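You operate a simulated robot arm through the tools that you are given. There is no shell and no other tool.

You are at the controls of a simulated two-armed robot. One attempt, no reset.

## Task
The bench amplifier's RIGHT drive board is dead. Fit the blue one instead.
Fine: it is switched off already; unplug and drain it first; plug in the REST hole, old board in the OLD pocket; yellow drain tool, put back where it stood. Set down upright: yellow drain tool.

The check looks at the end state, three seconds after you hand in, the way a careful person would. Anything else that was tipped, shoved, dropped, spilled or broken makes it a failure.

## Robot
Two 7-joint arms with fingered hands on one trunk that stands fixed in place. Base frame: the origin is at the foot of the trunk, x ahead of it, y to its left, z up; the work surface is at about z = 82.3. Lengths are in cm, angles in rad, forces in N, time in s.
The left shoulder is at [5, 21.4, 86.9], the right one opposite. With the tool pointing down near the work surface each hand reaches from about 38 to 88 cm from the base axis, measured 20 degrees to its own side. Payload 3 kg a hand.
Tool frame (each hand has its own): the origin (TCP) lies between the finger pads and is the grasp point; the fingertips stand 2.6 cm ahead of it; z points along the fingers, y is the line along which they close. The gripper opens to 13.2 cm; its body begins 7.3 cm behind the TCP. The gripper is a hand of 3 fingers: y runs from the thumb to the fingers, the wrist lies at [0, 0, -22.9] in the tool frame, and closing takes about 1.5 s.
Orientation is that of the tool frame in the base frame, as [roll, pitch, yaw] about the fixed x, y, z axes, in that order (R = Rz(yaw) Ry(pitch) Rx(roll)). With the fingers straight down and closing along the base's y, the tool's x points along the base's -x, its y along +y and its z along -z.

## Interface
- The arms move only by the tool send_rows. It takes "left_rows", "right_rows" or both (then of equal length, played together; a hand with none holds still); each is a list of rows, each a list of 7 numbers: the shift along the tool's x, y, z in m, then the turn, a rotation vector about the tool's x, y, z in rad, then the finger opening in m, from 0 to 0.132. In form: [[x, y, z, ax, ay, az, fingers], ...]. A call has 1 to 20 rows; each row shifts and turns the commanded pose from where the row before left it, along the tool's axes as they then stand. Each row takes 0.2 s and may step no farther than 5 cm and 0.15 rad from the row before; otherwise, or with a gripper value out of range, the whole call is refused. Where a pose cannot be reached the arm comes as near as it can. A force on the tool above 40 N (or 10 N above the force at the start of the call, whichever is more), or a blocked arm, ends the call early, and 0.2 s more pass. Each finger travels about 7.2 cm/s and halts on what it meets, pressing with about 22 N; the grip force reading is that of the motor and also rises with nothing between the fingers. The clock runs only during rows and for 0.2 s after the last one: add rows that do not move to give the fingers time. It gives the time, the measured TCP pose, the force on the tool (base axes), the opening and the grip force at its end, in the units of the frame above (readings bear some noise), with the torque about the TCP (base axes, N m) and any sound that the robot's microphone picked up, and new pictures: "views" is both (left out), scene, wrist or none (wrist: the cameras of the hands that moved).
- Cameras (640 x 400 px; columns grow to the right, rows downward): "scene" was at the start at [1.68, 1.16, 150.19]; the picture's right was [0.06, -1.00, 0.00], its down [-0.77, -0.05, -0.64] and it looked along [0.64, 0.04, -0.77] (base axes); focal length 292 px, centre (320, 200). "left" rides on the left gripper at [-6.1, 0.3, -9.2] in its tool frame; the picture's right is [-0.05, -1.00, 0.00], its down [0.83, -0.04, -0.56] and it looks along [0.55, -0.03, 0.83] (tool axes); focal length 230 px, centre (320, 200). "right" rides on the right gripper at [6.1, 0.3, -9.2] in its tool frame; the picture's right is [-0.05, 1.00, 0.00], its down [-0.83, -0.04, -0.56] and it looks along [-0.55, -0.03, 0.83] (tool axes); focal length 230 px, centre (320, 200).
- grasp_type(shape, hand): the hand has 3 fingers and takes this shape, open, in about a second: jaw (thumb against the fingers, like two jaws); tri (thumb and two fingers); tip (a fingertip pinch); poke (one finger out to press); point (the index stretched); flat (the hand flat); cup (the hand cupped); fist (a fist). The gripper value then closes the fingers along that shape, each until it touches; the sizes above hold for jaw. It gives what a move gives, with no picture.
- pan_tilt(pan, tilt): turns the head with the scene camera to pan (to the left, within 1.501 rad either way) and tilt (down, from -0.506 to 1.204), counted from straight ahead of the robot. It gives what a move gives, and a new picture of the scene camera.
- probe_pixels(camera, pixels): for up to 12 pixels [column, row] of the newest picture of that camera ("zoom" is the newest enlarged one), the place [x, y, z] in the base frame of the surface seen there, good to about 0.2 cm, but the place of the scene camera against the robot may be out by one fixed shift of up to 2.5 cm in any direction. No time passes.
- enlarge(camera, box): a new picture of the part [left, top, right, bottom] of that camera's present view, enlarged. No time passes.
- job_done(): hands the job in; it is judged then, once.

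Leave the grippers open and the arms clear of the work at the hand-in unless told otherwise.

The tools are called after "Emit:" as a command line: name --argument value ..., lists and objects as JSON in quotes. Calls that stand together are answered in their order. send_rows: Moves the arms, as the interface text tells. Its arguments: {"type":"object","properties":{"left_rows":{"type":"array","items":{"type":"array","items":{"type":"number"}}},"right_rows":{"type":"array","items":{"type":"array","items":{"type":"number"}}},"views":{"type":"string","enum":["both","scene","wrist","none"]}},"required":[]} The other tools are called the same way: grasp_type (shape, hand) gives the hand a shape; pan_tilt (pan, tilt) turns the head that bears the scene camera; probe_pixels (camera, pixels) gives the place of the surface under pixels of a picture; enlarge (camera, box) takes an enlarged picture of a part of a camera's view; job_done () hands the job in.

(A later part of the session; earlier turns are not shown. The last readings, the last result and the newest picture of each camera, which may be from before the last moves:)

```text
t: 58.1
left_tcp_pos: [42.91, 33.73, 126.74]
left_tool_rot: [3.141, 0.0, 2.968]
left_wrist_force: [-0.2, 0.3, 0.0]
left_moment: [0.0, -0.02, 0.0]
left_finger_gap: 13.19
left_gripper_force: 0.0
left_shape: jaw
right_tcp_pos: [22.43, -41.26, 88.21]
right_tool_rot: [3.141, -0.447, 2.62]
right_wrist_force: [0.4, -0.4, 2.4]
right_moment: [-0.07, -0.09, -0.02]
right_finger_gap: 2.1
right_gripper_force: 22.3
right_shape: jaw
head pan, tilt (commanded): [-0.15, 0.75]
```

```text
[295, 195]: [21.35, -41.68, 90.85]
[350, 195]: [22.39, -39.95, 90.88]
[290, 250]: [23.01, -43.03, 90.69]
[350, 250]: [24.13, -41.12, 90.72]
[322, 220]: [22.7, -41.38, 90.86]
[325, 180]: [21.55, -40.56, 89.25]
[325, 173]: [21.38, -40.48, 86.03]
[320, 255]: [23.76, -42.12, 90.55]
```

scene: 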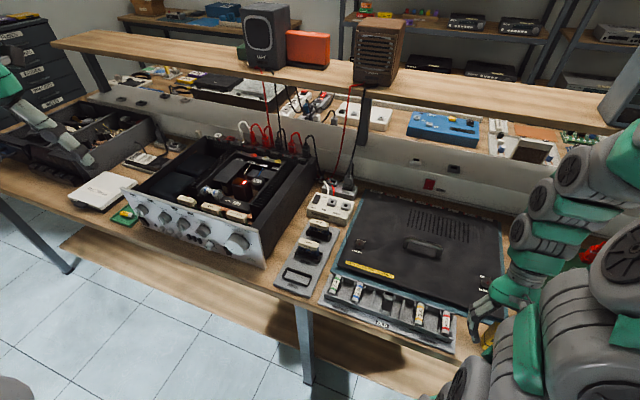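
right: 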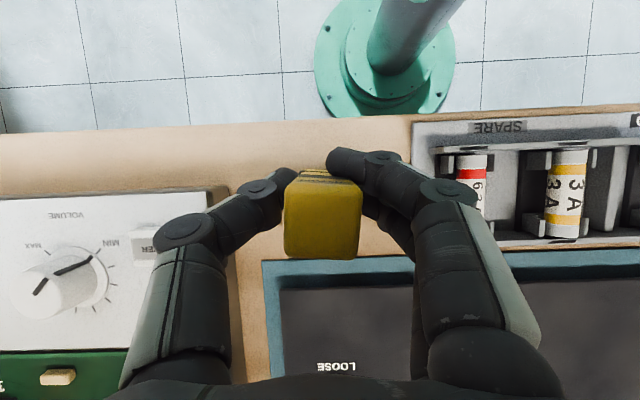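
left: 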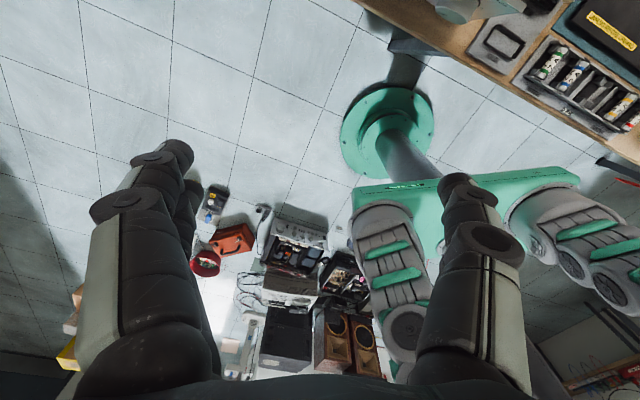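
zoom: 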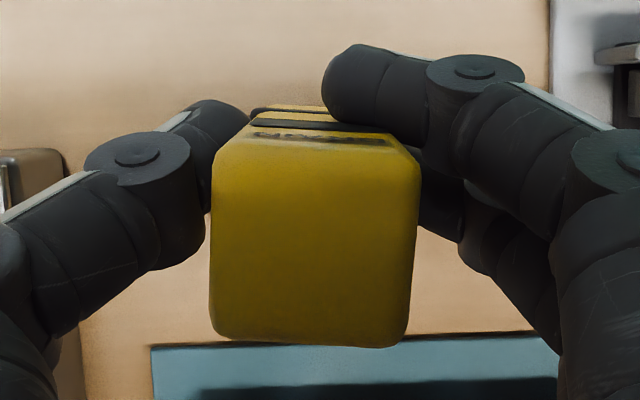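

One finger closed past the tool's near edge, because the tilted fingertips reach further toward the robot. I reopen, shift the hand 0.8 cm away from the robot, and regrasp.

Emit:
send_rows --right_rows '[[0, 0, 0, 0, 0, 0, 0.03], [0, 0, 0, 0, 0, 0, 0.045], [0, 0, 0, 0, 0, 0, 0.06], [0, 0, 0, 0, 0, 0, 0.06], [-0.0072, 0, -0.0035, 0, 0, 0, 0.06], [0, 0, 0, 0, 0, 0, 0.06]]' --views "wrist"

Emit:
enlarge --camera "right" --box '[240, 120, 400, 280]'

Emit:
probe_pixels --camera "right" --pixels '[[300, 200], [340, 200], [300, 240], [340, 240], [320, 220], [290, 220], [350, 220]]'

```text
t: 59.5
left_tcp_pos: [42.84, 33.58, 126.71]
left_tool_rot: [-3.141, 0.0, 2.967]
left_wrist_force: [-0.8, -0.7, 0.7]
left_moment: [-0.02, 0.01, -0.02]
left_finger_gap: 13.2
left_gripper_force: 0.1
left_shape: jaw
right_tcp_pos: [23.04, -41.59, 88.19]
right_tool_rot: [3.14, -0.447, 2.619]
right_wrist_force: [0.2, -0.1, 0.4]
right_moment: [-0.03, -0.01, -0.03]
right_finger_gap: 5.95
right_gripper_force: 0.0
right_shape: jaw
head pan, tilt (commanded): [-0.15, 0.75]
```

right: 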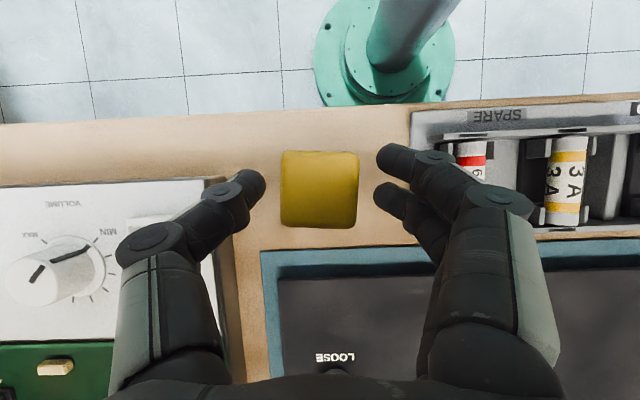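

```text
2.50 times, centred on (320, 200) of right
```

zoom: 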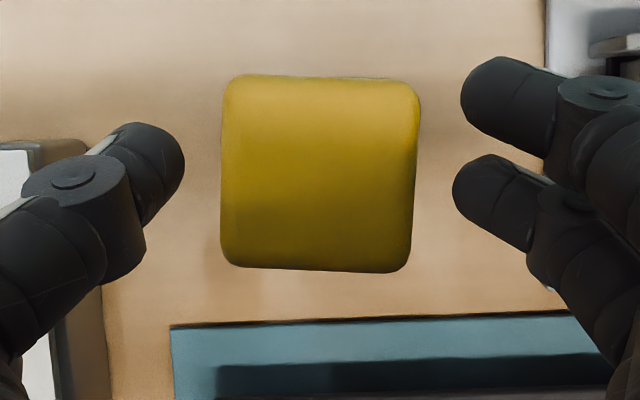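

```text
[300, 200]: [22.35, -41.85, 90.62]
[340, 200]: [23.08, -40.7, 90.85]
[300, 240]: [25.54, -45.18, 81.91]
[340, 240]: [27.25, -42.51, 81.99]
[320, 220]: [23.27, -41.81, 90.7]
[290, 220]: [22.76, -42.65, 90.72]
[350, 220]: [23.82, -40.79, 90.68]
```

Upright again. The finger pair is still ~0.6 cm too close to the robot side relative to the tool's middle. I shift another 0.6 cm outward and close.

Emit:
send_rows --right_rows '[[-0.0054, 0, -0.0026, 0, 0, 0, 0.06], [0, 0, 0, 0, 0, 0, 0.06], [0, 0, 0, 0, 0, 0, 0.045], [0, 0, 0, 0, 0, 0, 0.03], [0, 0, 0, 0, 0, 0, 0.02], [0, 0, 0, 0, 0, 0, 0.02], [0, 0, 0, 0, 0, 0, 0.02]]' --views "wrist"

Emit:
enlarge --camera "right" --box '[240, 120, 400, 280]'

Emit:
probe_pixels --camera "right" --pixels '[[300, 180], [340, 180], [300, 210], [340, 210], [320, 170], [320, 215]]'

```text
t: 61.1
left_tcp_pos: [43.0, 33.73, 126.63]
left_tool_rot: [-3.141, 0.001, 2.966]
left_wrist_force: [0.8, 0.0, 0.7]
left_moment: [-0.01, 0.03, 0.03]
left_finger_gap: 13.23
left_gripper_force: 0.0
left_shape: jaw
right_tcp_pos: [23.5, -41.85, 88.33]
right_tool_rot: [-3.142, -0.446, 2.62]
right_wrist_force: [0.7, 0.7, 0.2]
right_moment: [-0.01, -0.05, 0.01]
right_finger_gap: 2.48
right_gripper_force: 22.0
right_shape: jaw
head pan, tilt (commanded): [-0.15, 0.75]
```

right: 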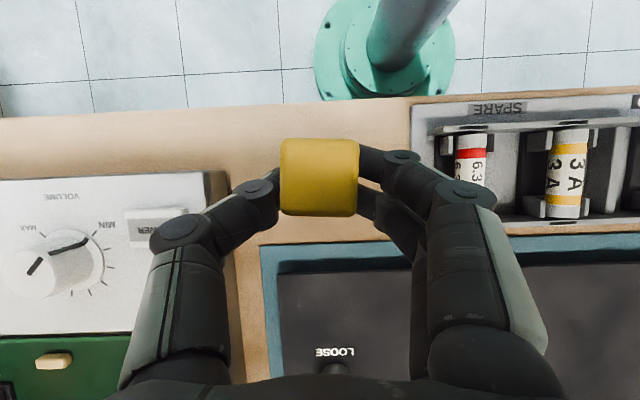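

```text
2.50 times, centred on (320, 200) of right
```

zoom: 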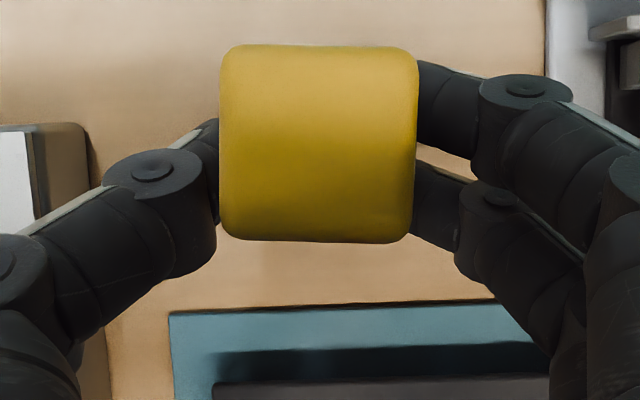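

```text
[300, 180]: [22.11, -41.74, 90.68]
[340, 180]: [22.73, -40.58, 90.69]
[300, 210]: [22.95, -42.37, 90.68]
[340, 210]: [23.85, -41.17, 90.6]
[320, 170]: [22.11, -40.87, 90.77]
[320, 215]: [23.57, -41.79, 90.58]
```

Now a full grip: gap 2.48 cm, the top level. I note its present centre for putting it back, then lift.

Emit:
probe_pixels --camera "right" --pixels '[[319, 177], [290, 177], [350, 177], [319, 147], [319, 208]]'

Emit:
send_rows --right_rows '[[0.0022, 0, -0.0045, 0, 0, 0, 0.02], [0.0043, 0, -0.009, 0, 0, 0, 0.02], [0.0086, 0, -0.018, 0, 0, 0, 0.02], [0, 0, 0, 0, 0, 0, 0.02]]' --views "wrist"

```text
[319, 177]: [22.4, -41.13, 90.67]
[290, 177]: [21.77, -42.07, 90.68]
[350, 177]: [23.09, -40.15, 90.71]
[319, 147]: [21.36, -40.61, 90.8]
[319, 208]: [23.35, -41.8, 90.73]
```

```text
t: 62.1
left_tcp_pos: [43.02, 33.85, 126.76]
left_tool_rot: [-3.141, 0.001, 2.965]
left_wrist_force: [-0.8, 0.4, 0.0]
left_moment: [0.01, 0.0, 0.01]
left_finger_gap: 13.18
left_gripper_force: 0.1
left_shape: jaw
right_tcp_pos: [23.5, -41.86, 91.56]
right_tool_rot: [3.139, -0.446, 2.62]
right_wrist_force: [-0.7, -0.6, -1.9]
right_moment: [0.02, 0.0, 0.0]
right_finger_gap: 2.49
right_gripper_force: 22.4
right_shape: jaw
head pan, tilt (commanded): [-0.15, 0.75]
```

right: 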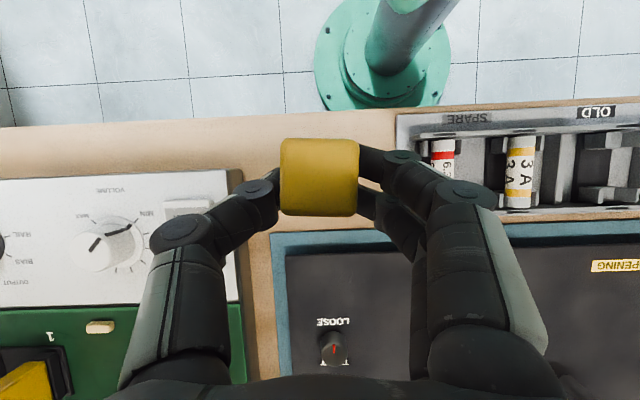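

The tool is held firmly (1.9 N weight). I raise it to z ≈ 112 and carry it over the bench centre, high above everything.

Emit:
send_rows --right_rows '[[0.0176, 0, -0.0368, 0, 0, 0, 0.02], [0.0176, 0, -0.0368, 0, 0, 0, 0.02], [0.0176, 0, -0.0368, 0, 0, 0, 0.02], [0.0176, 0, -0.0368, 0, 0, 0, 0.02], [0.0176, 0, -0.0368, 0, 0, 0, 0.02], [-0.0107, 0.0457, -0.0051, 0, 0, 0, 0.02], [-0.0107, 0.0457, -0.0051, 0, 0, 0, 0.02], [-0.0107, 0.0457, -0.0051, 0, 0, 0, 0.02], [-0.0107, 0.0457, -0.0051, 0, 0, 0, 0.02], [-0.0107, 0.0457, -0.0051, 0, 0, 0, 0.02], [-0.0107, 0.0457, -0.0051, 0, 0, 0, 0.02], [-0.0107, 0.0457, -0.0051, 0, 0, 0, 0.02], [-0.0107, 0.0457, -0.0051, 0, 0, 0, 0.02]]' --views "both"

```text
t: 64.9
left_tcp_pos: [43.01, 33.66, 126.6]
left_tool_rot: [-3.141, -0.001, 2.965]
left_wrist_force: [-0.4, -0.8, -0.3]
left_moment: [-0.01, 0.03, 0.02]
left_finger_gap: 13.17
left_gripper_force: 0.1
left_shape: jaw
right_tcp_pos: [50.46, -14.78, 111.94]
right_tool_rot: [3.14, -0.445, 2.62]
right_wrist_force: [0.0, -0.6, -0.9]
right_moment: [-0.02, -0.01, -0.01]
right_finger_gap: 2.46
right_gripper_force: 22.4
right_shape: jaw
head pan, tilt (commanded): [-0.15, 0.75]
```

scene: 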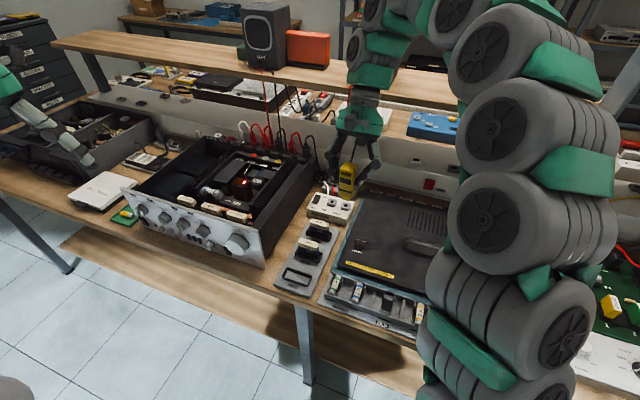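
right: 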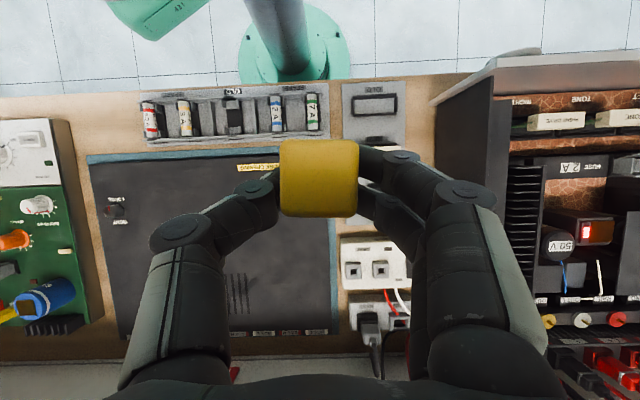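

Now I turn the hand −90° about the vertical (to yaw 60°), keeping the tool upright, to see whether the wrist allows it.

Emit:
send_rows --right_rows '[[0, 0, 0, -0.0617, 0, 0.1288, 0.02], [0, 0, 0, -0.0617, 0, 0.1288, 0.02], [0, 0, 0, -0.0617, 0, 0.1288, 0.02], [0, 0, 0, -0.0617, 0, 0.1288, 0.02], [0, 0, 0, -0.0617, 0, 0.1288, 0.02], [0, 0, 0, -0.0617, 0, 0.1288, 0.02], [0, 0, 0, -0.0617, 0, 0.1288, 0.02], [0, 0, 0, -0.0617, 0, 0.1288, 0.02], [0, 0, 0, -0.0617, 0, 0.1288, 0.02], [0, 0, 0, -0.0617, 0, 0.1288, 0.02], [0, 0, 0, -0.0617, 0, 0.1288, 0.02]]' --views "both"

```text
t: 67.3
left_tcp_pos: [42.81, 33.68, 126.64]
left_tool_rot: [3.141, 0.001, 2.967]
left_wrist_force: [-0.2, -0.5, 0.5]
left_moment: [-0.01, 0.01, -0.02]
left_finger_gap: 13.21
left_gripper_force: 0.0
left_shape: jaw
right_tcp_pos: [50.01, -15.02, 112.08]
right_tool_rot: [3.141, -0.446, 1.045]
right_wrist_force: [-0.7, 0.4, -1.9]
right_moment: [-0.05, -0.02, -0.02]
right_finger_gap: 2.49
right_gripper_force: 21.7
right_shape: jaw
head pan, tilt (commanded): [-0.15, 0.75]
```

scene: 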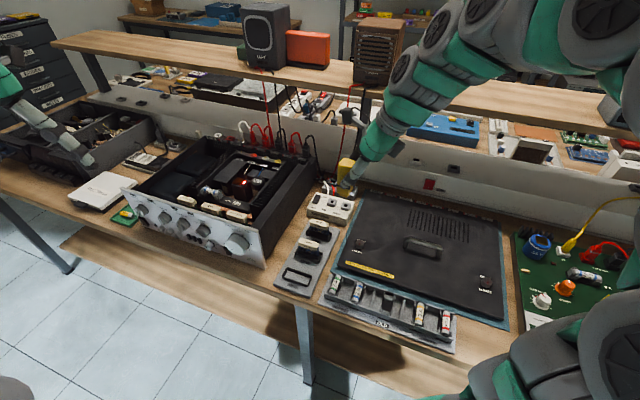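
right: 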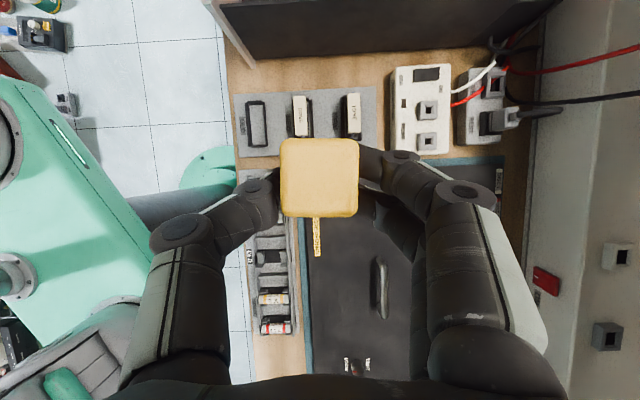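

Yaw 60° is reached and the tool hangs upright. I now carry it over the amp to above the copper pad, at TCP z ≈ 103 (tool foot ≈ z 97, above everything in the amp).

Emit:
send_rows --right_rows '[[0.0321, 0.01, 0.0265, 0, 0, 0, 0.02], [0.0321, 0.01, 0.0265, 0, 0, 0, 0.02], [0.0321, 0.01, 0.0265, 0, 0, 0, 0.02], [0.0321, 0.01, 0.0265, 0, 0, 0, 0.02], [0.0321, 0.01, 0.0265, 0, 0, 0, 0.02], [0.0321, 0.01, 0.0265, 0, 0, 0, 0.02], [0.0321, 0.01, 0.0265, 0, 0, 0, 0.02], [0.0321, 0.01, 0.0265, 0, 0, 0, 0.02], [0.0321, 0.01, 0.0265, 0, 0, 0, 0.02], [0, 0, 0, 0, 0, 0, 0.02]]' --views "both"

Emit:
enlarge --camera "scene" --box '[170, 110, 350, 240]'

Emit:
enlarge --camera "right" --box '[220, 80, 420, 240]'

```text
t: 69.5
left_tcp_pos: [43.0, 33.71, 126.78]
left_tool_rot: [3.14, 0.002, 2.968]
left_wrist_force: [0.1, 0.8, 0.5]
left_moment: [-0.02, -0.02, -0.03]
left_finger_gap: 13.18
left_gripper_force: 0.0
left_shape: jaw
right_tcp_pos: [75.88, 11.83, 103.41]
right_tool_rot: [-3.14, -0.449, 1.048]
right_wrist_force: [0.4, -0.3, -2.8]
right_moment: [0.01, 0.03, 0.03]
right_finger_gap: 2.46
right_gripper_force: 21.9
right_shape: jaw
head pan, tilt (commanded): [-0.15, 0.75]
```

scene: 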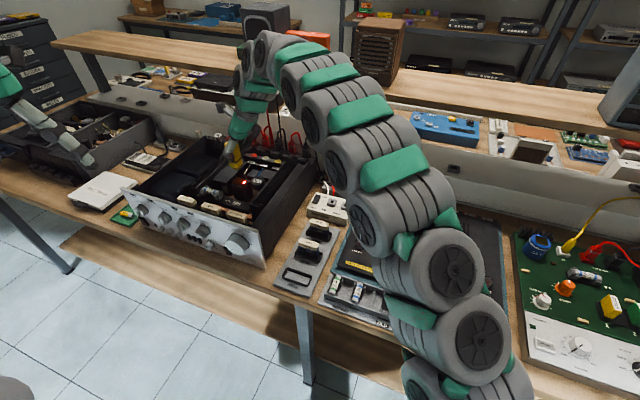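
right: 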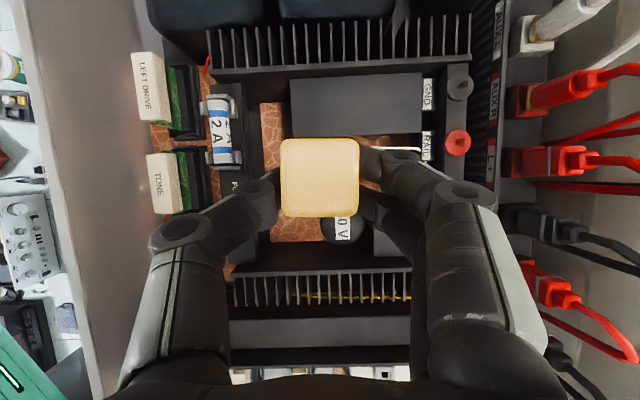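

```text
3.08 times, centred on (260, 175) of scene
```

zoom: 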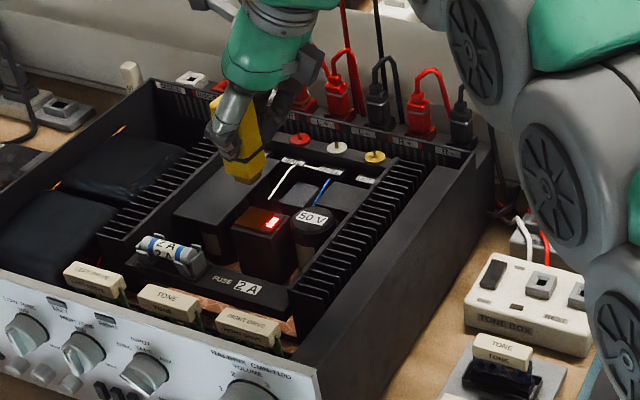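

```text
2.50 times, centred on (320, 160) of right
```

zoom: 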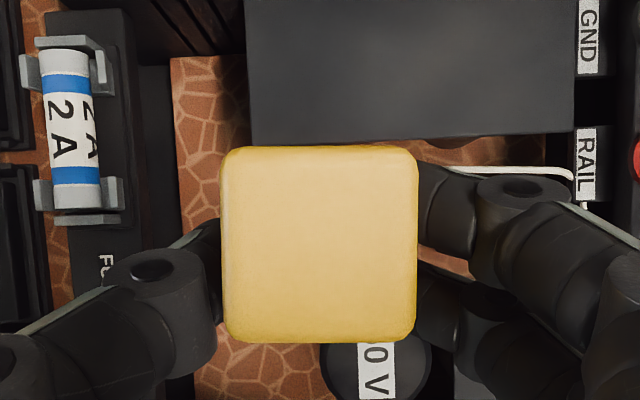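

The tool hangs right above the lamp box. I zoom the scene camera in on tool foot and pad to check the landing point.

Emit:
enlarge --camera "scene" --box '[215, 140, 285, 200]'

Emit:
probe_pixels --camera "scene" --pixels '[[239, 180], [243, 182], [248, 181], [240, 184], [236, 168], [243, 168], [234, 165], [241, 150], [240, 166]]'

```text
6.67 times, centred on (250, 170) of scene
```

zoom: 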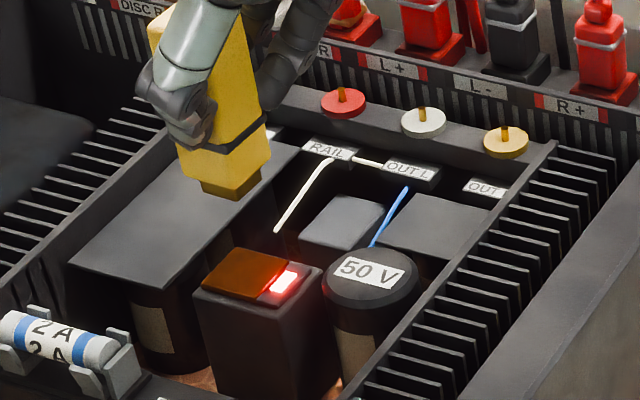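

```text
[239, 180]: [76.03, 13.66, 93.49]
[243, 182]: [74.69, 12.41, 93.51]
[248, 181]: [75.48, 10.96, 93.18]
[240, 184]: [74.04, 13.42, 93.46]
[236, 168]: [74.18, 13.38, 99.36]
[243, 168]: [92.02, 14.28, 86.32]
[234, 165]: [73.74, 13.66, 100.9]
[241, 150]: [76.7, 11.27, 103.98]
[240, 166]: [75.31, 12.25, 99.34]
```

The tool's tip is a small copper block at the foot (zoom (232,190)); the pad's centre at zoom (246,275). I need +0.3 cm along the pad and +0.1 cm back, then lower 4.5 cm.

Emit:
send_rows --right_rows '[[0.0027, 0.001, 0.0013, 0, 0, 0, 0.02], [-0.0065, 0, 0.0135, 0, 0, 0, 0.02], [-0.0065, 0, 0.0135, 0, 0, 0, 0.02], [-0.0065, 0, 0.0135, 0, 0, 0, 0.02], [0, 0, 0, 0, 0, 0, 0.02]]' --views "both"

Emit:
enlarge --camera "scene" --box '[215, 140, 285, 200]'

```text
t: 70.7
left_tcp_pos: [42.94, 33.6, 126.75]
left_tool_rot: [-3.141, -0.002, 2.967]
left_wrist_force: [-0.7, -0.2, 0.3]
left_moment: [-0.03, 0.01, 0.0]
left_finger_gap: 13.19
left_gripper_force: 0.1
left_shape: jaw
right_tcp_pos: [76.16, 12.28, 98.73]
right_tool_rot: [3.139, -0.45, 1.049]
right_wrist_force: [0.4, -0.5, -1.9]
right_moment: [-0.02, -0.01, 0.0]
right_finger_gap: 2.43
right_gripper_force: 22.1
right_shape: jaw
head pan, tilt (commanded): [-0.15, 0.75]
```

scene: 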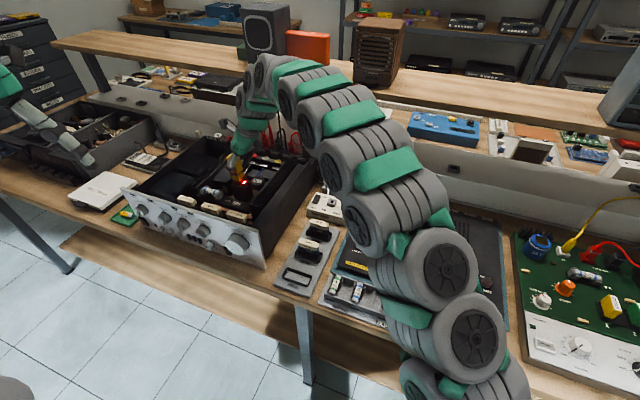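
right: 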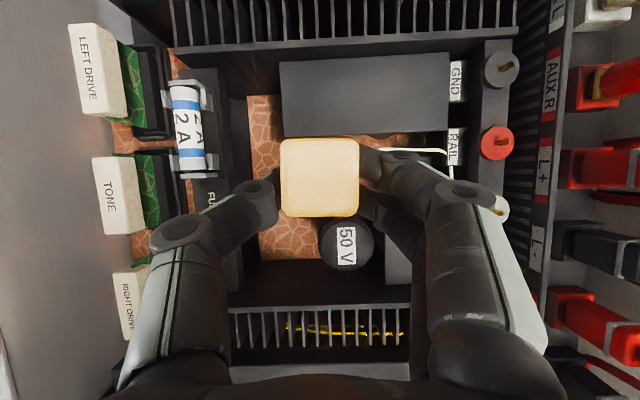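

```text
6.67 times, centred on (250, 170) of scene
```

zoom: 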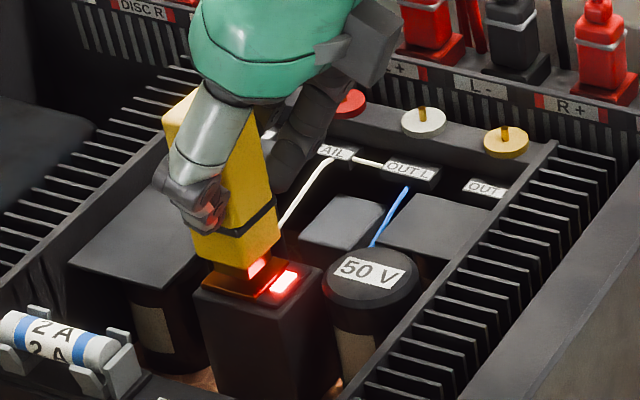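

The tip is centred just above the copper plate. I lower in 0.2 cm steps until it touches.

Emit:
send_rows --right_rows '[[-0.0009, 0, 0.0018, 0, 0, 0, 0.02], [-0.0009, 0, 0.0018, 0, 0, 0, 0.02], [-0.0009, 0, 0.0018, 0, 0, 0, 0.02], [0, 0, 0, 0, 0, 0, 0.02]]' --views "scene"

Emit:
enlarge --camera "scene" --box '[215, 140, 285, 200]'

```text
t: 71.7
left_tcp_pos: [42.93, 33.74, 126.77]
left_tool_rot: [3.141, 0.0, 2.968]
left_wrist_force: [0.2, 0.8, -0.8]
left_moment: [0.01, 0.0, -0.02]
left_finger_gap: 13.21
left_gripper_force: 0.1
left_shape: jaw
right_tcp_pos: [76.25, 12.31, 98.24]
right_tool_rot: [3.138, -0.45, 1.049]
right_wrist_force: [-2.3, -1.1, 4.3]
right_moment: [-0.01, -0.03, 0.0]
right_finger_gap: 2.48
right_gripper_force: 22.1
right_shape: jaw
head pan, tilt (commanded): [-0.15, 0.75]
```

scene: 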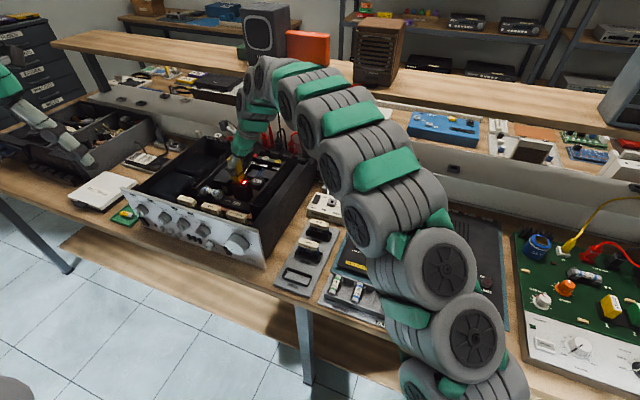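

```text
6.67 times, centred on (250, 170) of scene
```

zoom: 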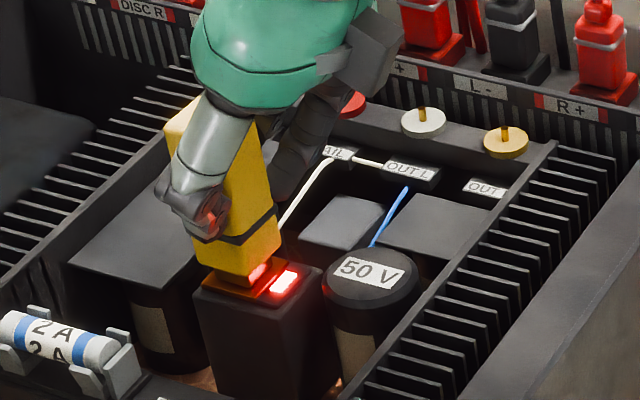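

Contact: the vertical force changed by about 6 N. I hold it there 3 s and watch the lamp.

Emit:
send_rows --right_rows '[[0, 0, 0, 0, 0, 0, 0.02], [0, 0, 0, 0, 0, 0, 0.02], [0, 0, 0, 0, 0, 0, 0.02], [0, 0, 0, 0, 0, 0, 0.02], [0, 0, 0, 0, 0, 0, 0.02], [0, 0, 0, 0, 0, 0, 0.02], [0, 0, 0, 0, 0, 0, 0.02], [0, 0, 0, 0, 0, 0, 0.02], [0, 0, 0, 0, 0, 0, 0.02], [0, 0, 0, 0, 0, 0, 0.02], [0, 0, 0, 0, 0, 0, 0.02], [0, 0, 0, 0, 0, 0, 0.02], [0, 0, 0, 0, 0, 0, 0.02], [0, 0, 0, 0, 0, 0, 0.02], [0, 0, 0, 0, 0, 0, 0.02]]' --views "scene"

Emit:
enlarge --camera "scene" --box '[215, 140, 285, 200]'

```text
t: 74.9
left_tcp_pos: [43.04, 33.61, 126.62]
left_tool_rot: [3.141, 0.0, 2.966]
left_wrist_force: [-0.4, 0.0, -0.5]
left_moment: [-0.01, 0.01, -0.02]
left_finger_gap: 13.19
left_gripper_force: 0.0
left_shape: jaw
right_tcp_pos: [76.27, 12.28, 98.16]
right_tool_rot: [3.14, -0.45, 1.05]
right_wrist_force: [-2.2, -1.2, 8.1]
right_moment: [0.06, -0.06, 0.01]
right_finger_gap: 2.49
right_gripper_force: 21.9
right_shape: jaw
head pan, tilt (commanded): [-0.15, 0.75]
```

scene: 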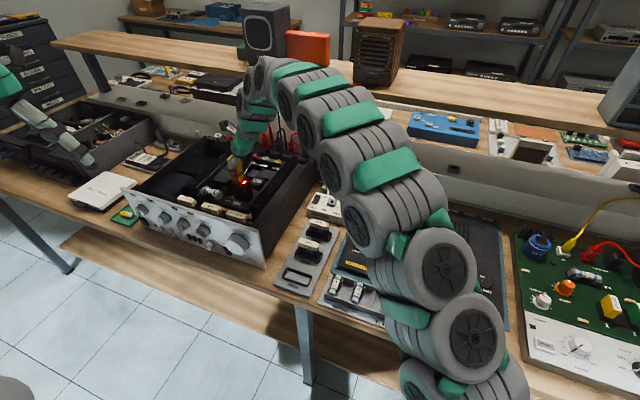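

```text
6.67 times, centred on (250, 170) of scene
```

zoom: 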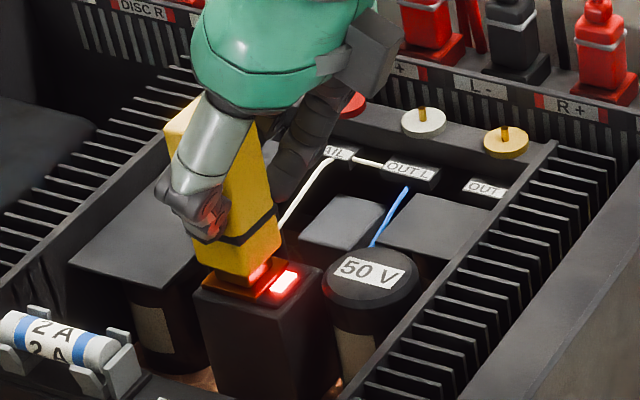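

The lamp is still lit after 3 s. I hold 4 s more in contact.

Emit:
send_rows --right_rows '[[0, 0, 0, 0, 0, 0, 0.02], [0, 0, 0, 0, 0, 0, 0.02], [0, 0, 0, 0, 0, 0, 0.02], [0, 0, 0, 0, 0, 0, 0.02], [0, 0, 0, 0, 0, 0, 0.02], [0, 0, 0, 0, 0, 0, 0.02], [0, 0, 0, 0, 0, 0, 0.02], [0, 0, 0, 0, 0, 0, 0.02], [0, 0, 0, 0, 0, 0, 0.02], [0, 0, 0, 0, 0, 0, 0.02], [0, 0, 0, 0, 0, 0, 0.02], [0, 0, 0, 0, 0, 0, 0.02], [0, 0, 0, 0, 0, 0, 0.02], [0, 0, 0, 0, 0, 0, 0.02], [0, 0, 0, 0, 0, 0, 0.02], [0, 0, 0, 0, 0, 0, 0.02], [0, 0, 0, 0, 0, 0, 0.02], [0, 0, 0, 0, 0, 0, 0.02], [0, 0, 0, 0, 0, 0, 0.02], [0, 0, 0, 0, 0, 0, 0.02]]' --views "scene"

Emit:
enlarge --camera "scene" --box '[215, 140, 285, 200]'

```text
t: 79.1
left_tcp_pos: [42.92, 33.73, 126.75]
left_tool_rot: [3.141, 0.001, 2.969]
left_wrist_force: [-0.3, 0.0, -0.1]
left_moment: [-0.01, 0.04, -0.03]
left_finger_gap: 13.21
left_gripper_force: 0.1
left_shape: jaw
right_tcp_pos: [76.29, 12.26, 98.08]
right_tool_rot: [3.139, -0.45, 1.049]
right_wrist_force: [-0.5, -0.8, 7.6]
right_moment: [0.03, -0.07, -0.01]
right_finger_gap: 2.49
right_gripper_force: 22.0
right_shape: jaw
head pan, tilt (commanded): [-0.15, 0.75]
```

scene: 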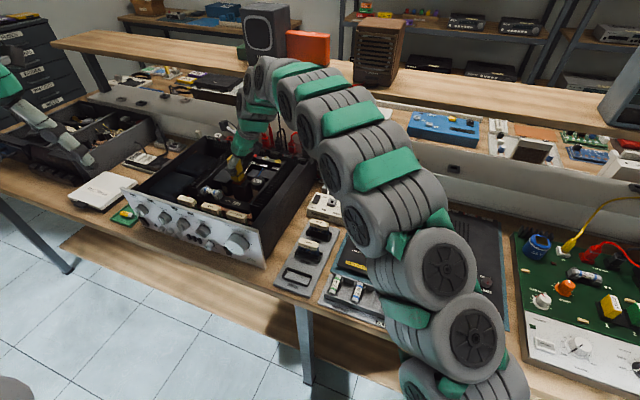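

```text
6.67 times, centred on (250, 170) of scene
```

zoom: 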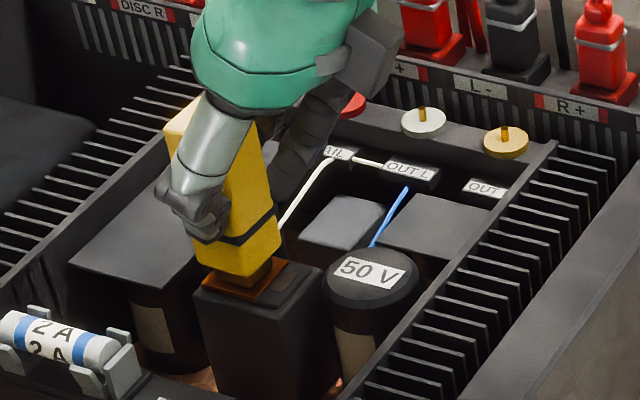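

The lamp is out: drained. I lift straight up and carry the tool back by the same way.

Emit:
send_rows --right_rows '[[0.0038, 0, -0.0078, 0, 0, 0, 0.02], [0.0075, 0, -0.0156, 0, 0, 0, 0.02], [0.0108, 0, -0.0226, 0, 0, 0, 0.02], [-0.0321, -0.01, -0.0265, 0, 0, 0, 0.02], [-0.0321, -0.01, -0.0265, 0, 0, 0, 0.02], [-0.0321, -0.01, -0.0265, 0, 0, 0, 0.02], [-0.0321, -0.01, -0.0265, 0, 0, 0, 0.02], [-0.0321, -0.01, -0.0265, 0, 0, 0, 0.02], [-0.0321, -0.01, -0.0265, 0, 0, 0, 0.02], [-0.0321, -0.01, -0.0265, 0, 0, 0, 0.02], [-0.0321, -0.01, -0.0265, 0, 0, 0, 0.02], [-0.0321, -0.01, -0.0265, 0, 0, 0, 0.02]]' --views "scene"

Emit:
enlarge --camera "scene" --box '[180, 120, 360, 260]'

```text
t: 81.7
left_tcp_pos: [42.98, 33.73, 126.62]
left_tool_rot: [-3.142, -0.001, 2.968]
left_wrist_force: [0.5, 0.2, 0.3]
left_moment: [0.0, -0.01, -0.04]
left_finger_gap: 13.21
left_gripper_force: 0.1
left_shape: jaw
right_tcp_pos: [50.11, -14.67, 112.13]
right_tool_rot: [-3.141, -0.448, 1.048]
right_wrist_force: [0.4, -0.2, -2.1]
right_moment: [0.01, 0.0, 0.0]
right_finger_gap: 2.48
right_gripper_force: 21.7
right_shape: jaw
head pan, tilt (commanded): [-0.15, 0.75]
```

scene: 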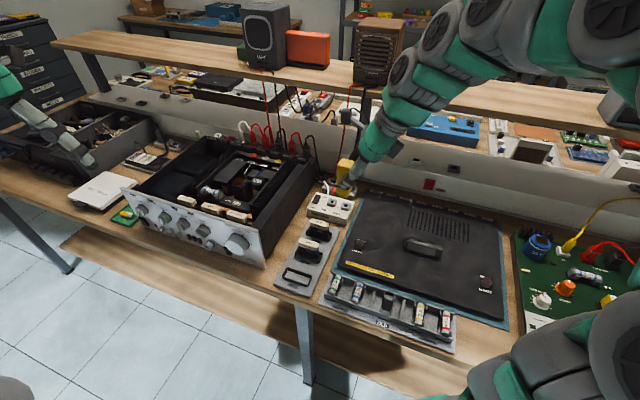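

```text
2.86 times, centred on (270, 190) of scene
```

zoom: 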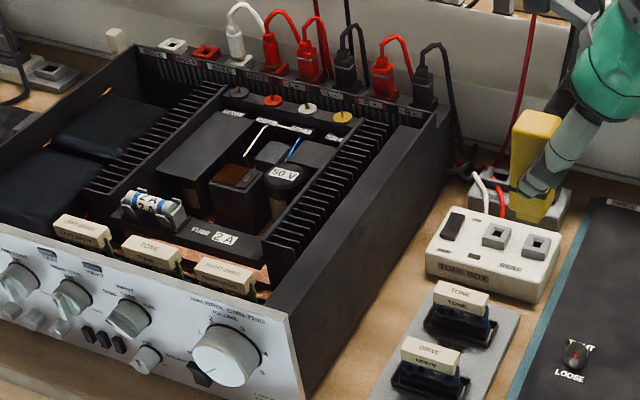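

The lamp stays dark. I turn the hand back +90° and carry the tool to above its place.

Emit:
send_rows --right_rows '[[0, 0, 0, 0.0617, 0, -0.1288, 0.02], [0, 0, 0, 0.0617, 0, -0.1288, 0.02], [0, 0, 0, 0.0617, 0, -0.1288, 0.02], [0, 0, 0, 0.0617, 0, -0.1288, 0.02], [0, 0, 0, 0.0617, 0, -0.1288, 0.02], [0, 0, 0, 0.0617, 0, -0.1288, 0.02], [0, 0, 0, 0.0617, 0, -0.1288, 0.02], [0, 0, 0, 0.0617, 0, -0.1288, 0.02], [0, 0, 0, 0.0617, 0, -0.1288, 0.02], [0, 0, 0, 0.0617, 0, -0.1288, 0.02], [0, 0, 0, 0.0617, 0, -0.1288, 0.02], [0, 0, 0, 0, 0, 0, 0.02]]' --views "none"

Emit:
send_rows --right_rows '[[0.0107, -0.0457, 0.0051, 0, 0, 0, 0.02], [0.0107, -0.0457, 0.0051, 0, 0, 0, 0.02], [0.0107, -0.0457, 0.0051, 0, 0, 0, 0.02], [0.0107, -0.0457, 0.0051, 0, 0, 0, 0.02], [0.0107, -0.0457, 0.0051, 0, 0, 0, 0.02], [0.0107, -0.0457, 0.0051, 0, 0, 0, 0.02], [0.0107, -0.0457, 0.0051, 0, 0, 0, 0.02], [0.0107, -0.0457, 0.0051, 0, 0, 0, 0.02], [0, 0, 0, 0, 0, 0, 0.02]]' --views "both"

```text
t: 84.3
left_tcp_pos: [42.98, 33.71, 126.66]
left_tool_rot: [-3.14, -0.001, 2.966]
left_wrist_force: [-1.2, 0.4, -0.1]
left_moment: [-0.01, 0.02, 0.0]
left_finger_gap: 13.18
left_gripper_force: 0.0
left_shape: jaw
right_tcp_pos: [50.23, -14.75, 112.23]
right_tool_rot: [3.138, -0.447, 2.622]
right_wrist_force: [0.3, 0.4, -1.7]
right_moment: [-0.04, 0.0, 0.0]
right_finger_gap: 2.46
right_gripper_force: 22.3
right_shape: jaw
head pan, tilt (commanded): [-0.15, 0.75]
```

```text
t: 86.3
left_tcp_pos: [42.92, 33.8, 126.73]
left_tool_rot: [-3.14, 0.0, 2.967]
left_wrist_force: [-0.1, 0.1, -0.2]
left_moment: [-0.01, 0.0, -0.01]
left_finger_gap: 13.17
left_gripper_force: 0.0
left_shape: jaw
right_tcp_pos: [23.72, -41.35, 112.11]
right_tool_rot: [3.14, -0.446, 2.62]
right_wrist_force: [-0.1, 0.8, -1.0]
right_moment: [-0.01, -0.03, -0.01]
right_finger_gap: 2.49
right_gripper_force: 22.2
right_shape: jaw
head pan, tilt (commanded): [-0.15, 0.75]
```

scene: 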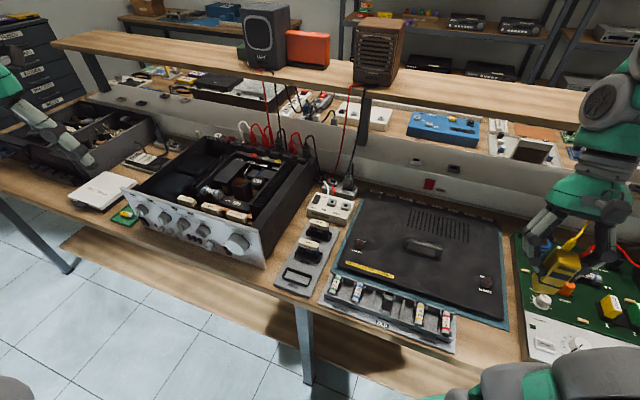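
right: 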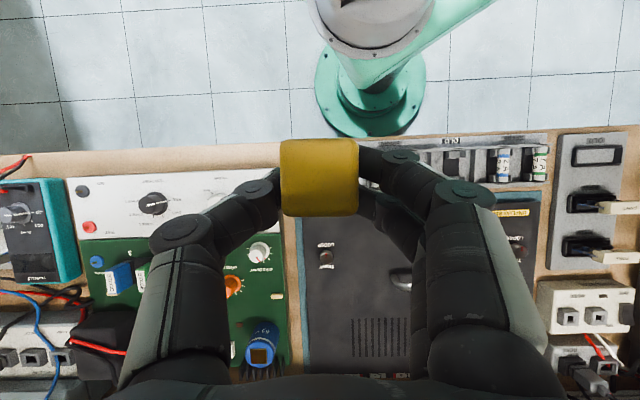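

Above its place; I correct by (-0.2, -0.6) cm and descend to about 1 cm above the bench.

Emit:
send_rows --right_rows '[[-0.0166, -0.0032, 0.0342, 0, 0, 0, 0.02], [-0.0166, -0.0032, 0.0342, 0, 0, 0, 0.02], [-0.0166, 0, 0.0342, 0, 0, 0, 0.02], [-0.0166, 0, 0.0342, 0, 0, 0, 0.02], [-0.0166, 0, 0.0342, 0, 0, 0, 0.02], [-0.0166, 0, 0.0342, 0, 0, 0, 0.02], [0, 0, 0, 0, 0, 0, 0.02]]' --views "both"

Emit:
enlarge --camera "scene" --box '[440, 270, 600, 380]'

```text
t: 87.9
left_tcp_pos: [42.78, 33.61, 126.65]
left_tool_rot: [3.141, 0.002, 2.966]
left_wrist_force: [0.0, -0.1, 0.8]
left_moment: [-0.05, -0.03, 0.0]
left_finger_gap: 13.19
left_gripper_force: 0.0
left_shape: jaw
right_tcp_pos: [23.52, -42.21, 89.67]
right_tool_rot: [3.139, -0.446, 2.62]
right_wrist_force: [0.5, -0.7, -1.4]
right_moment: [-0.04, 0.0, -0.02]
right_finger_gap: 2.48
right_gripper_force: 22.1
right_shape: jaw
head pan, tilt (commanded): [-0.15, 0.75]
```

scene: 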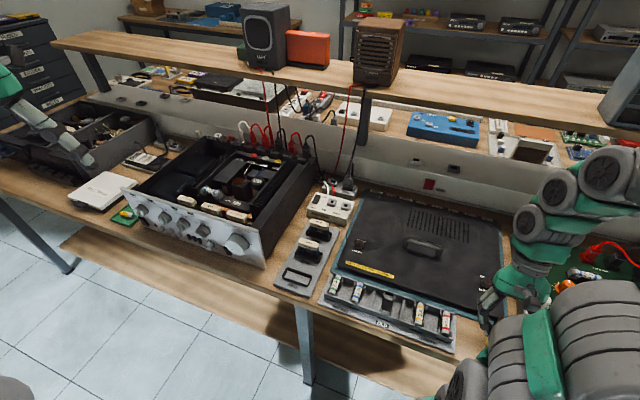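
right: 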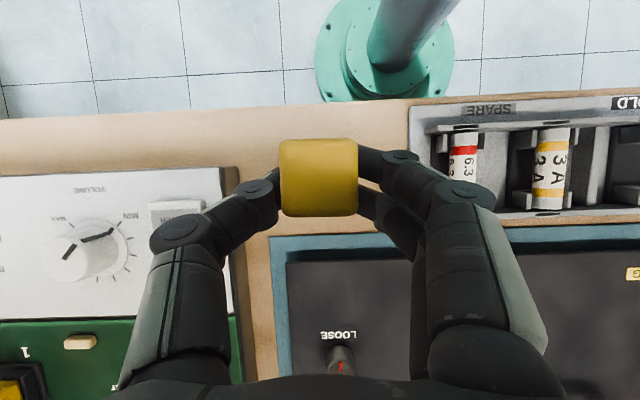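

```text
3.64 times, centred on (520, 325) of scene
```

zoom: 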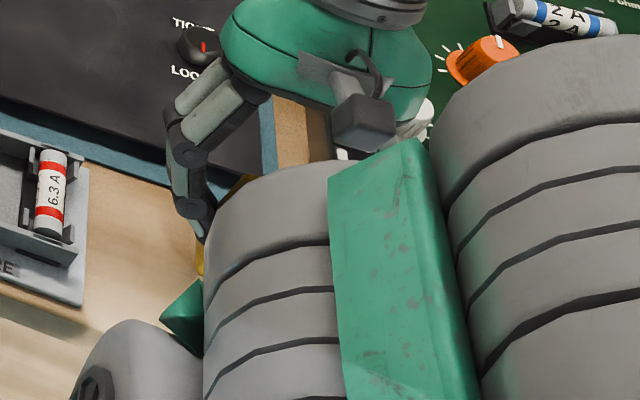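

I probe the tool's top centre now and compare with where it stood, (22.4, -41.27).

Emit:
probe_pixels --camera "right" --pixels '[[319, 177], [290, 177], [350, 177], [319, 147], [319, 208]]'

```text
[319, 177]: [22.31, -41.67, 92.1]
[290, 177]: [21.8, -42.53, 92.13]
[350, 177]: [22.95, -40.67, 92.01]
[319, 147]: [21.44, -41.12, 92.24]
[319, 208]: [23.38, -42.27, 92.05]
```

It needs +0.33 cm sideways. I correct and lower the remaining 1.45 cm gently until contact.

Emit:
send_rows --right_rows '[[0.0012, 0.0033, 0.0005, 0, 0, 0, 0.02], [-0.0026, 0, 0.0054, 0, 0, 0, 0.02], [-0.0022, 0, 0.0045, 0, 0, 0, 0.02], [-0.0009, 0, 0.0018, 0, 0, 0, 0.02], [-0.0009, 0, 0.0018, 0, 0, 0, 0.02], [0, 0, 0, 0, 0, 0, 0.02]]' --views "wrist"

Emit:
probe_pixels --camera "right" --pixels '[[319, 177], [290, 177], [350, 177], [319, 147], [319, 208]]'

```text
t: 89.1
left_tcp_pos: [42.91, 33.63, 126.67]
left_tool_rot: [-3.141, 0.0, 2.968]
left_wrist_force: [0.0, -0.2, 0.4]
left_moment: [0.0, 0.0, 0.02]
left_finger_gap: 13.19
left_gripper_force: 0.1
left_shape: jaw
right_tcp_pos: [23.76, -42.02, 87.93]
right_tool_rot: [-3.142, -0.443, 2.617]
right_wrist_force: [3.0, -3.5, 27.2]
right_moment: [0.07, 0.1, 0.03]
right_finger_gap: 2.85
right_gripper_force: 21.9
right_shape: jaw
head pan, tilt (commanded): [-0.15, 0.75]
stopped in row 6 (right hand): the force on the tool passed its limit at 43 N (the readings are from after the stop); the commanded pose is now the measured one
```

right: 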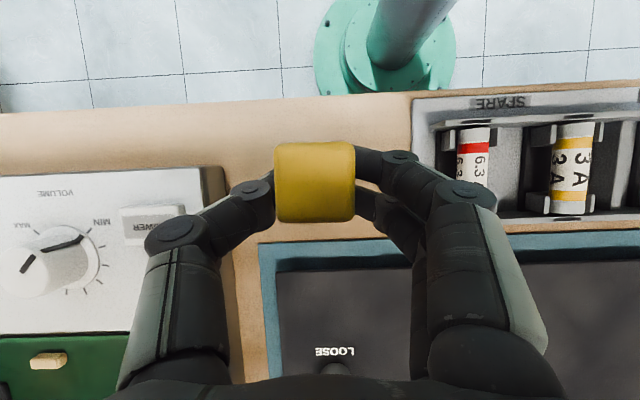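

```text
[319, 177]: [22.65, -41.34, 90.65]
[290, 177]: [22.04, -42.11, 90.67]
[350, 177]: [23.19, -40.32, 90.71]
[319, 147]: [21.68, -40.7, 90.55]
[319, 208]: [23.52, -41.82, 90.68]
```

The tool stands on the bench (top z ≈ 90.65). I relieve the downward force a little, then open the fingers.

Emit:
send_rows --right_rows '[[0.0009, 0, -0.0018, 0, 0, 0, 0.02], [0, 0, 0, 0, 0, 0, 0.03], [0, 0, 0, 0, 0, 0, 0.04], [0, 0, 0, 0, 0, 0, 0.055], [0, 0, 0, 0, 0, 0, 0.062], [0, 0, 0, 0, 0, 0, 0.062]]' --views "wrist"

Emit:
enlarge --camera "right" --box '[240, 120, 400, 280]'

Emit:
probe_pixels --camera "right" --pixels '[[318, 182], [290, 182], [345, 182], [318, 155], [318, 212]]'

```text
t: 90.5
left_tcp_pos: [42.95, 33.76, 126.79]
left_tool_rot: [-3.141, -0.002, 2.967]
left_wrist_force: [0.5, -0.8, 0.6]
left_moment: [-0.02, 0.01, 0.02]
left_finger_gap: 13.19
left_gripper_force: 0.1
left_shape: jaw
right_tcp_pos: [23.73, -42.03, 88.03]
right_tool_rot: [3.141, -0.444, 2.62]
right_wrist_force: [-0.4, 0.1, 0.5]
right_moment: [0.02, -0.03, 0.01]
right_finger_gap: 6.12
right_gripper_force: 0.1
right_shape: jaw
head pan, tilt (commanded): [-0.15, 0.75]
```

right: 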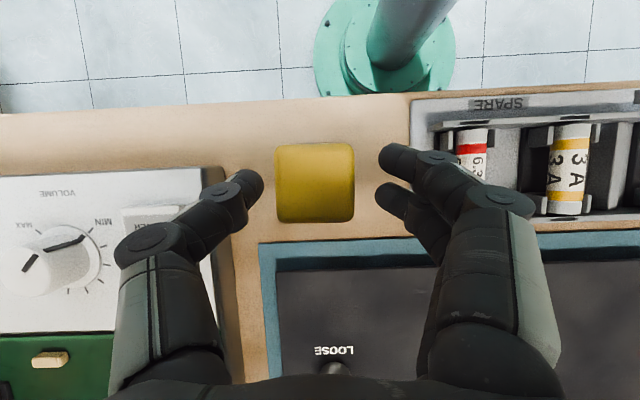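

```text
2.50 times, centred on (320, 200) of right
```

zoom: 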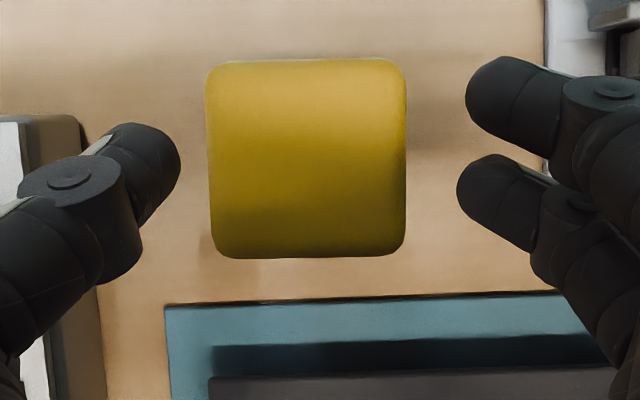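

```text
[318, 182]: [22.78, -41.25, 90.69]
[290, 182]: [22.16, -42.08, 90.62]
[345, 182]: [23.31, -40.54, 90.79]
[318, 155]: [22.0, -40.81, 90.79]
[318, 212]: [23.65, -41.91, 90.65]
```

It stands upright, within 0.4 cm of its original spot. I withdraw straight up.

Emit:
send_rows --right_rows '[[0.0043, 0.001, -0.009, 0, 0, 0, 0.062], [0.0086, 0, -0.018, 0, 0, 0, 0.062], [0.013, 0, -0.0271, 0, 0, 0, 0.062], [0.013, 0, -0.0271, 0, 0, 0, 0.07], [0.013, 0, -0.0271, 0, 0, 0, 0.08], [0.013, 0, -0.0271, 0, 0, 0, 0.08]]' --views "both"

Emit:
enlarge --camera "scene" --box '[440, 270, 600, 380]'

```text
t: 91.9
left_tcp_pos: [42.99, 33.68, 126.67]
left_tool_rot: [3.14, 0.0, 2.967]
left_wrist_force: [0.3, 0.3, -0.3]
left_moment: [0.0, 0.01, 0.01]
left_finger_gap: 13.19
left_gripper_force: 0.0
left_shape: jaw
right_tcp_pos: [23.82, -41.87, 103.36]
right_tool_rot: [3.141, -0.447, 2.619]
right_wrist_force: [-0.1, 0.5, -0.4]
right_moment: [-0.01, -0.01, -0.01]
right_finger_gap: 7.97
right_gripper_force: 0.1
right_shape: jaw
head pan, tilt (commanded): [-0.15, 0.75]
```

scene: 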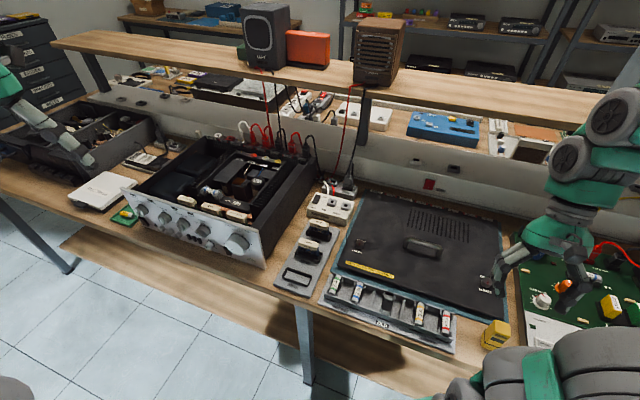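
right: 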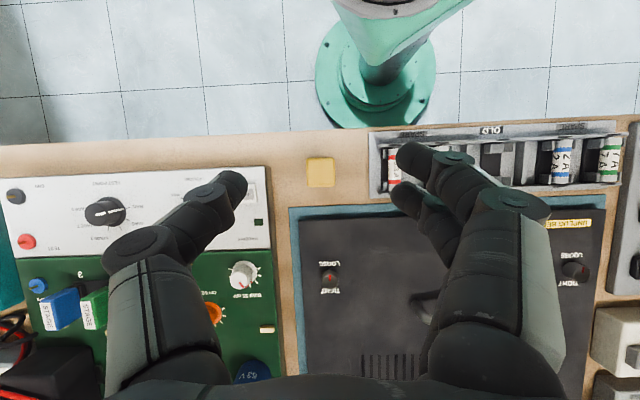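

```text
3.64 times, centred on (520, 325) of scene
```

zoom: 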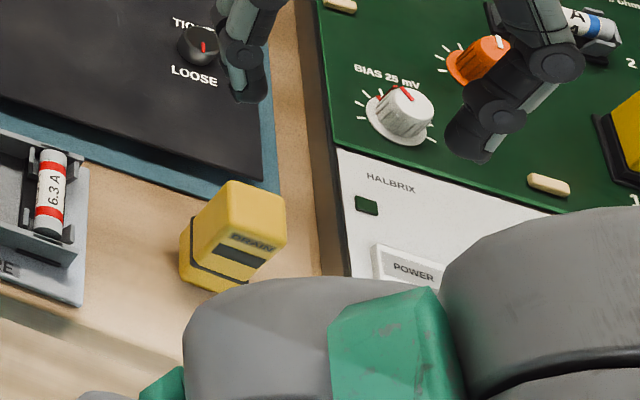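

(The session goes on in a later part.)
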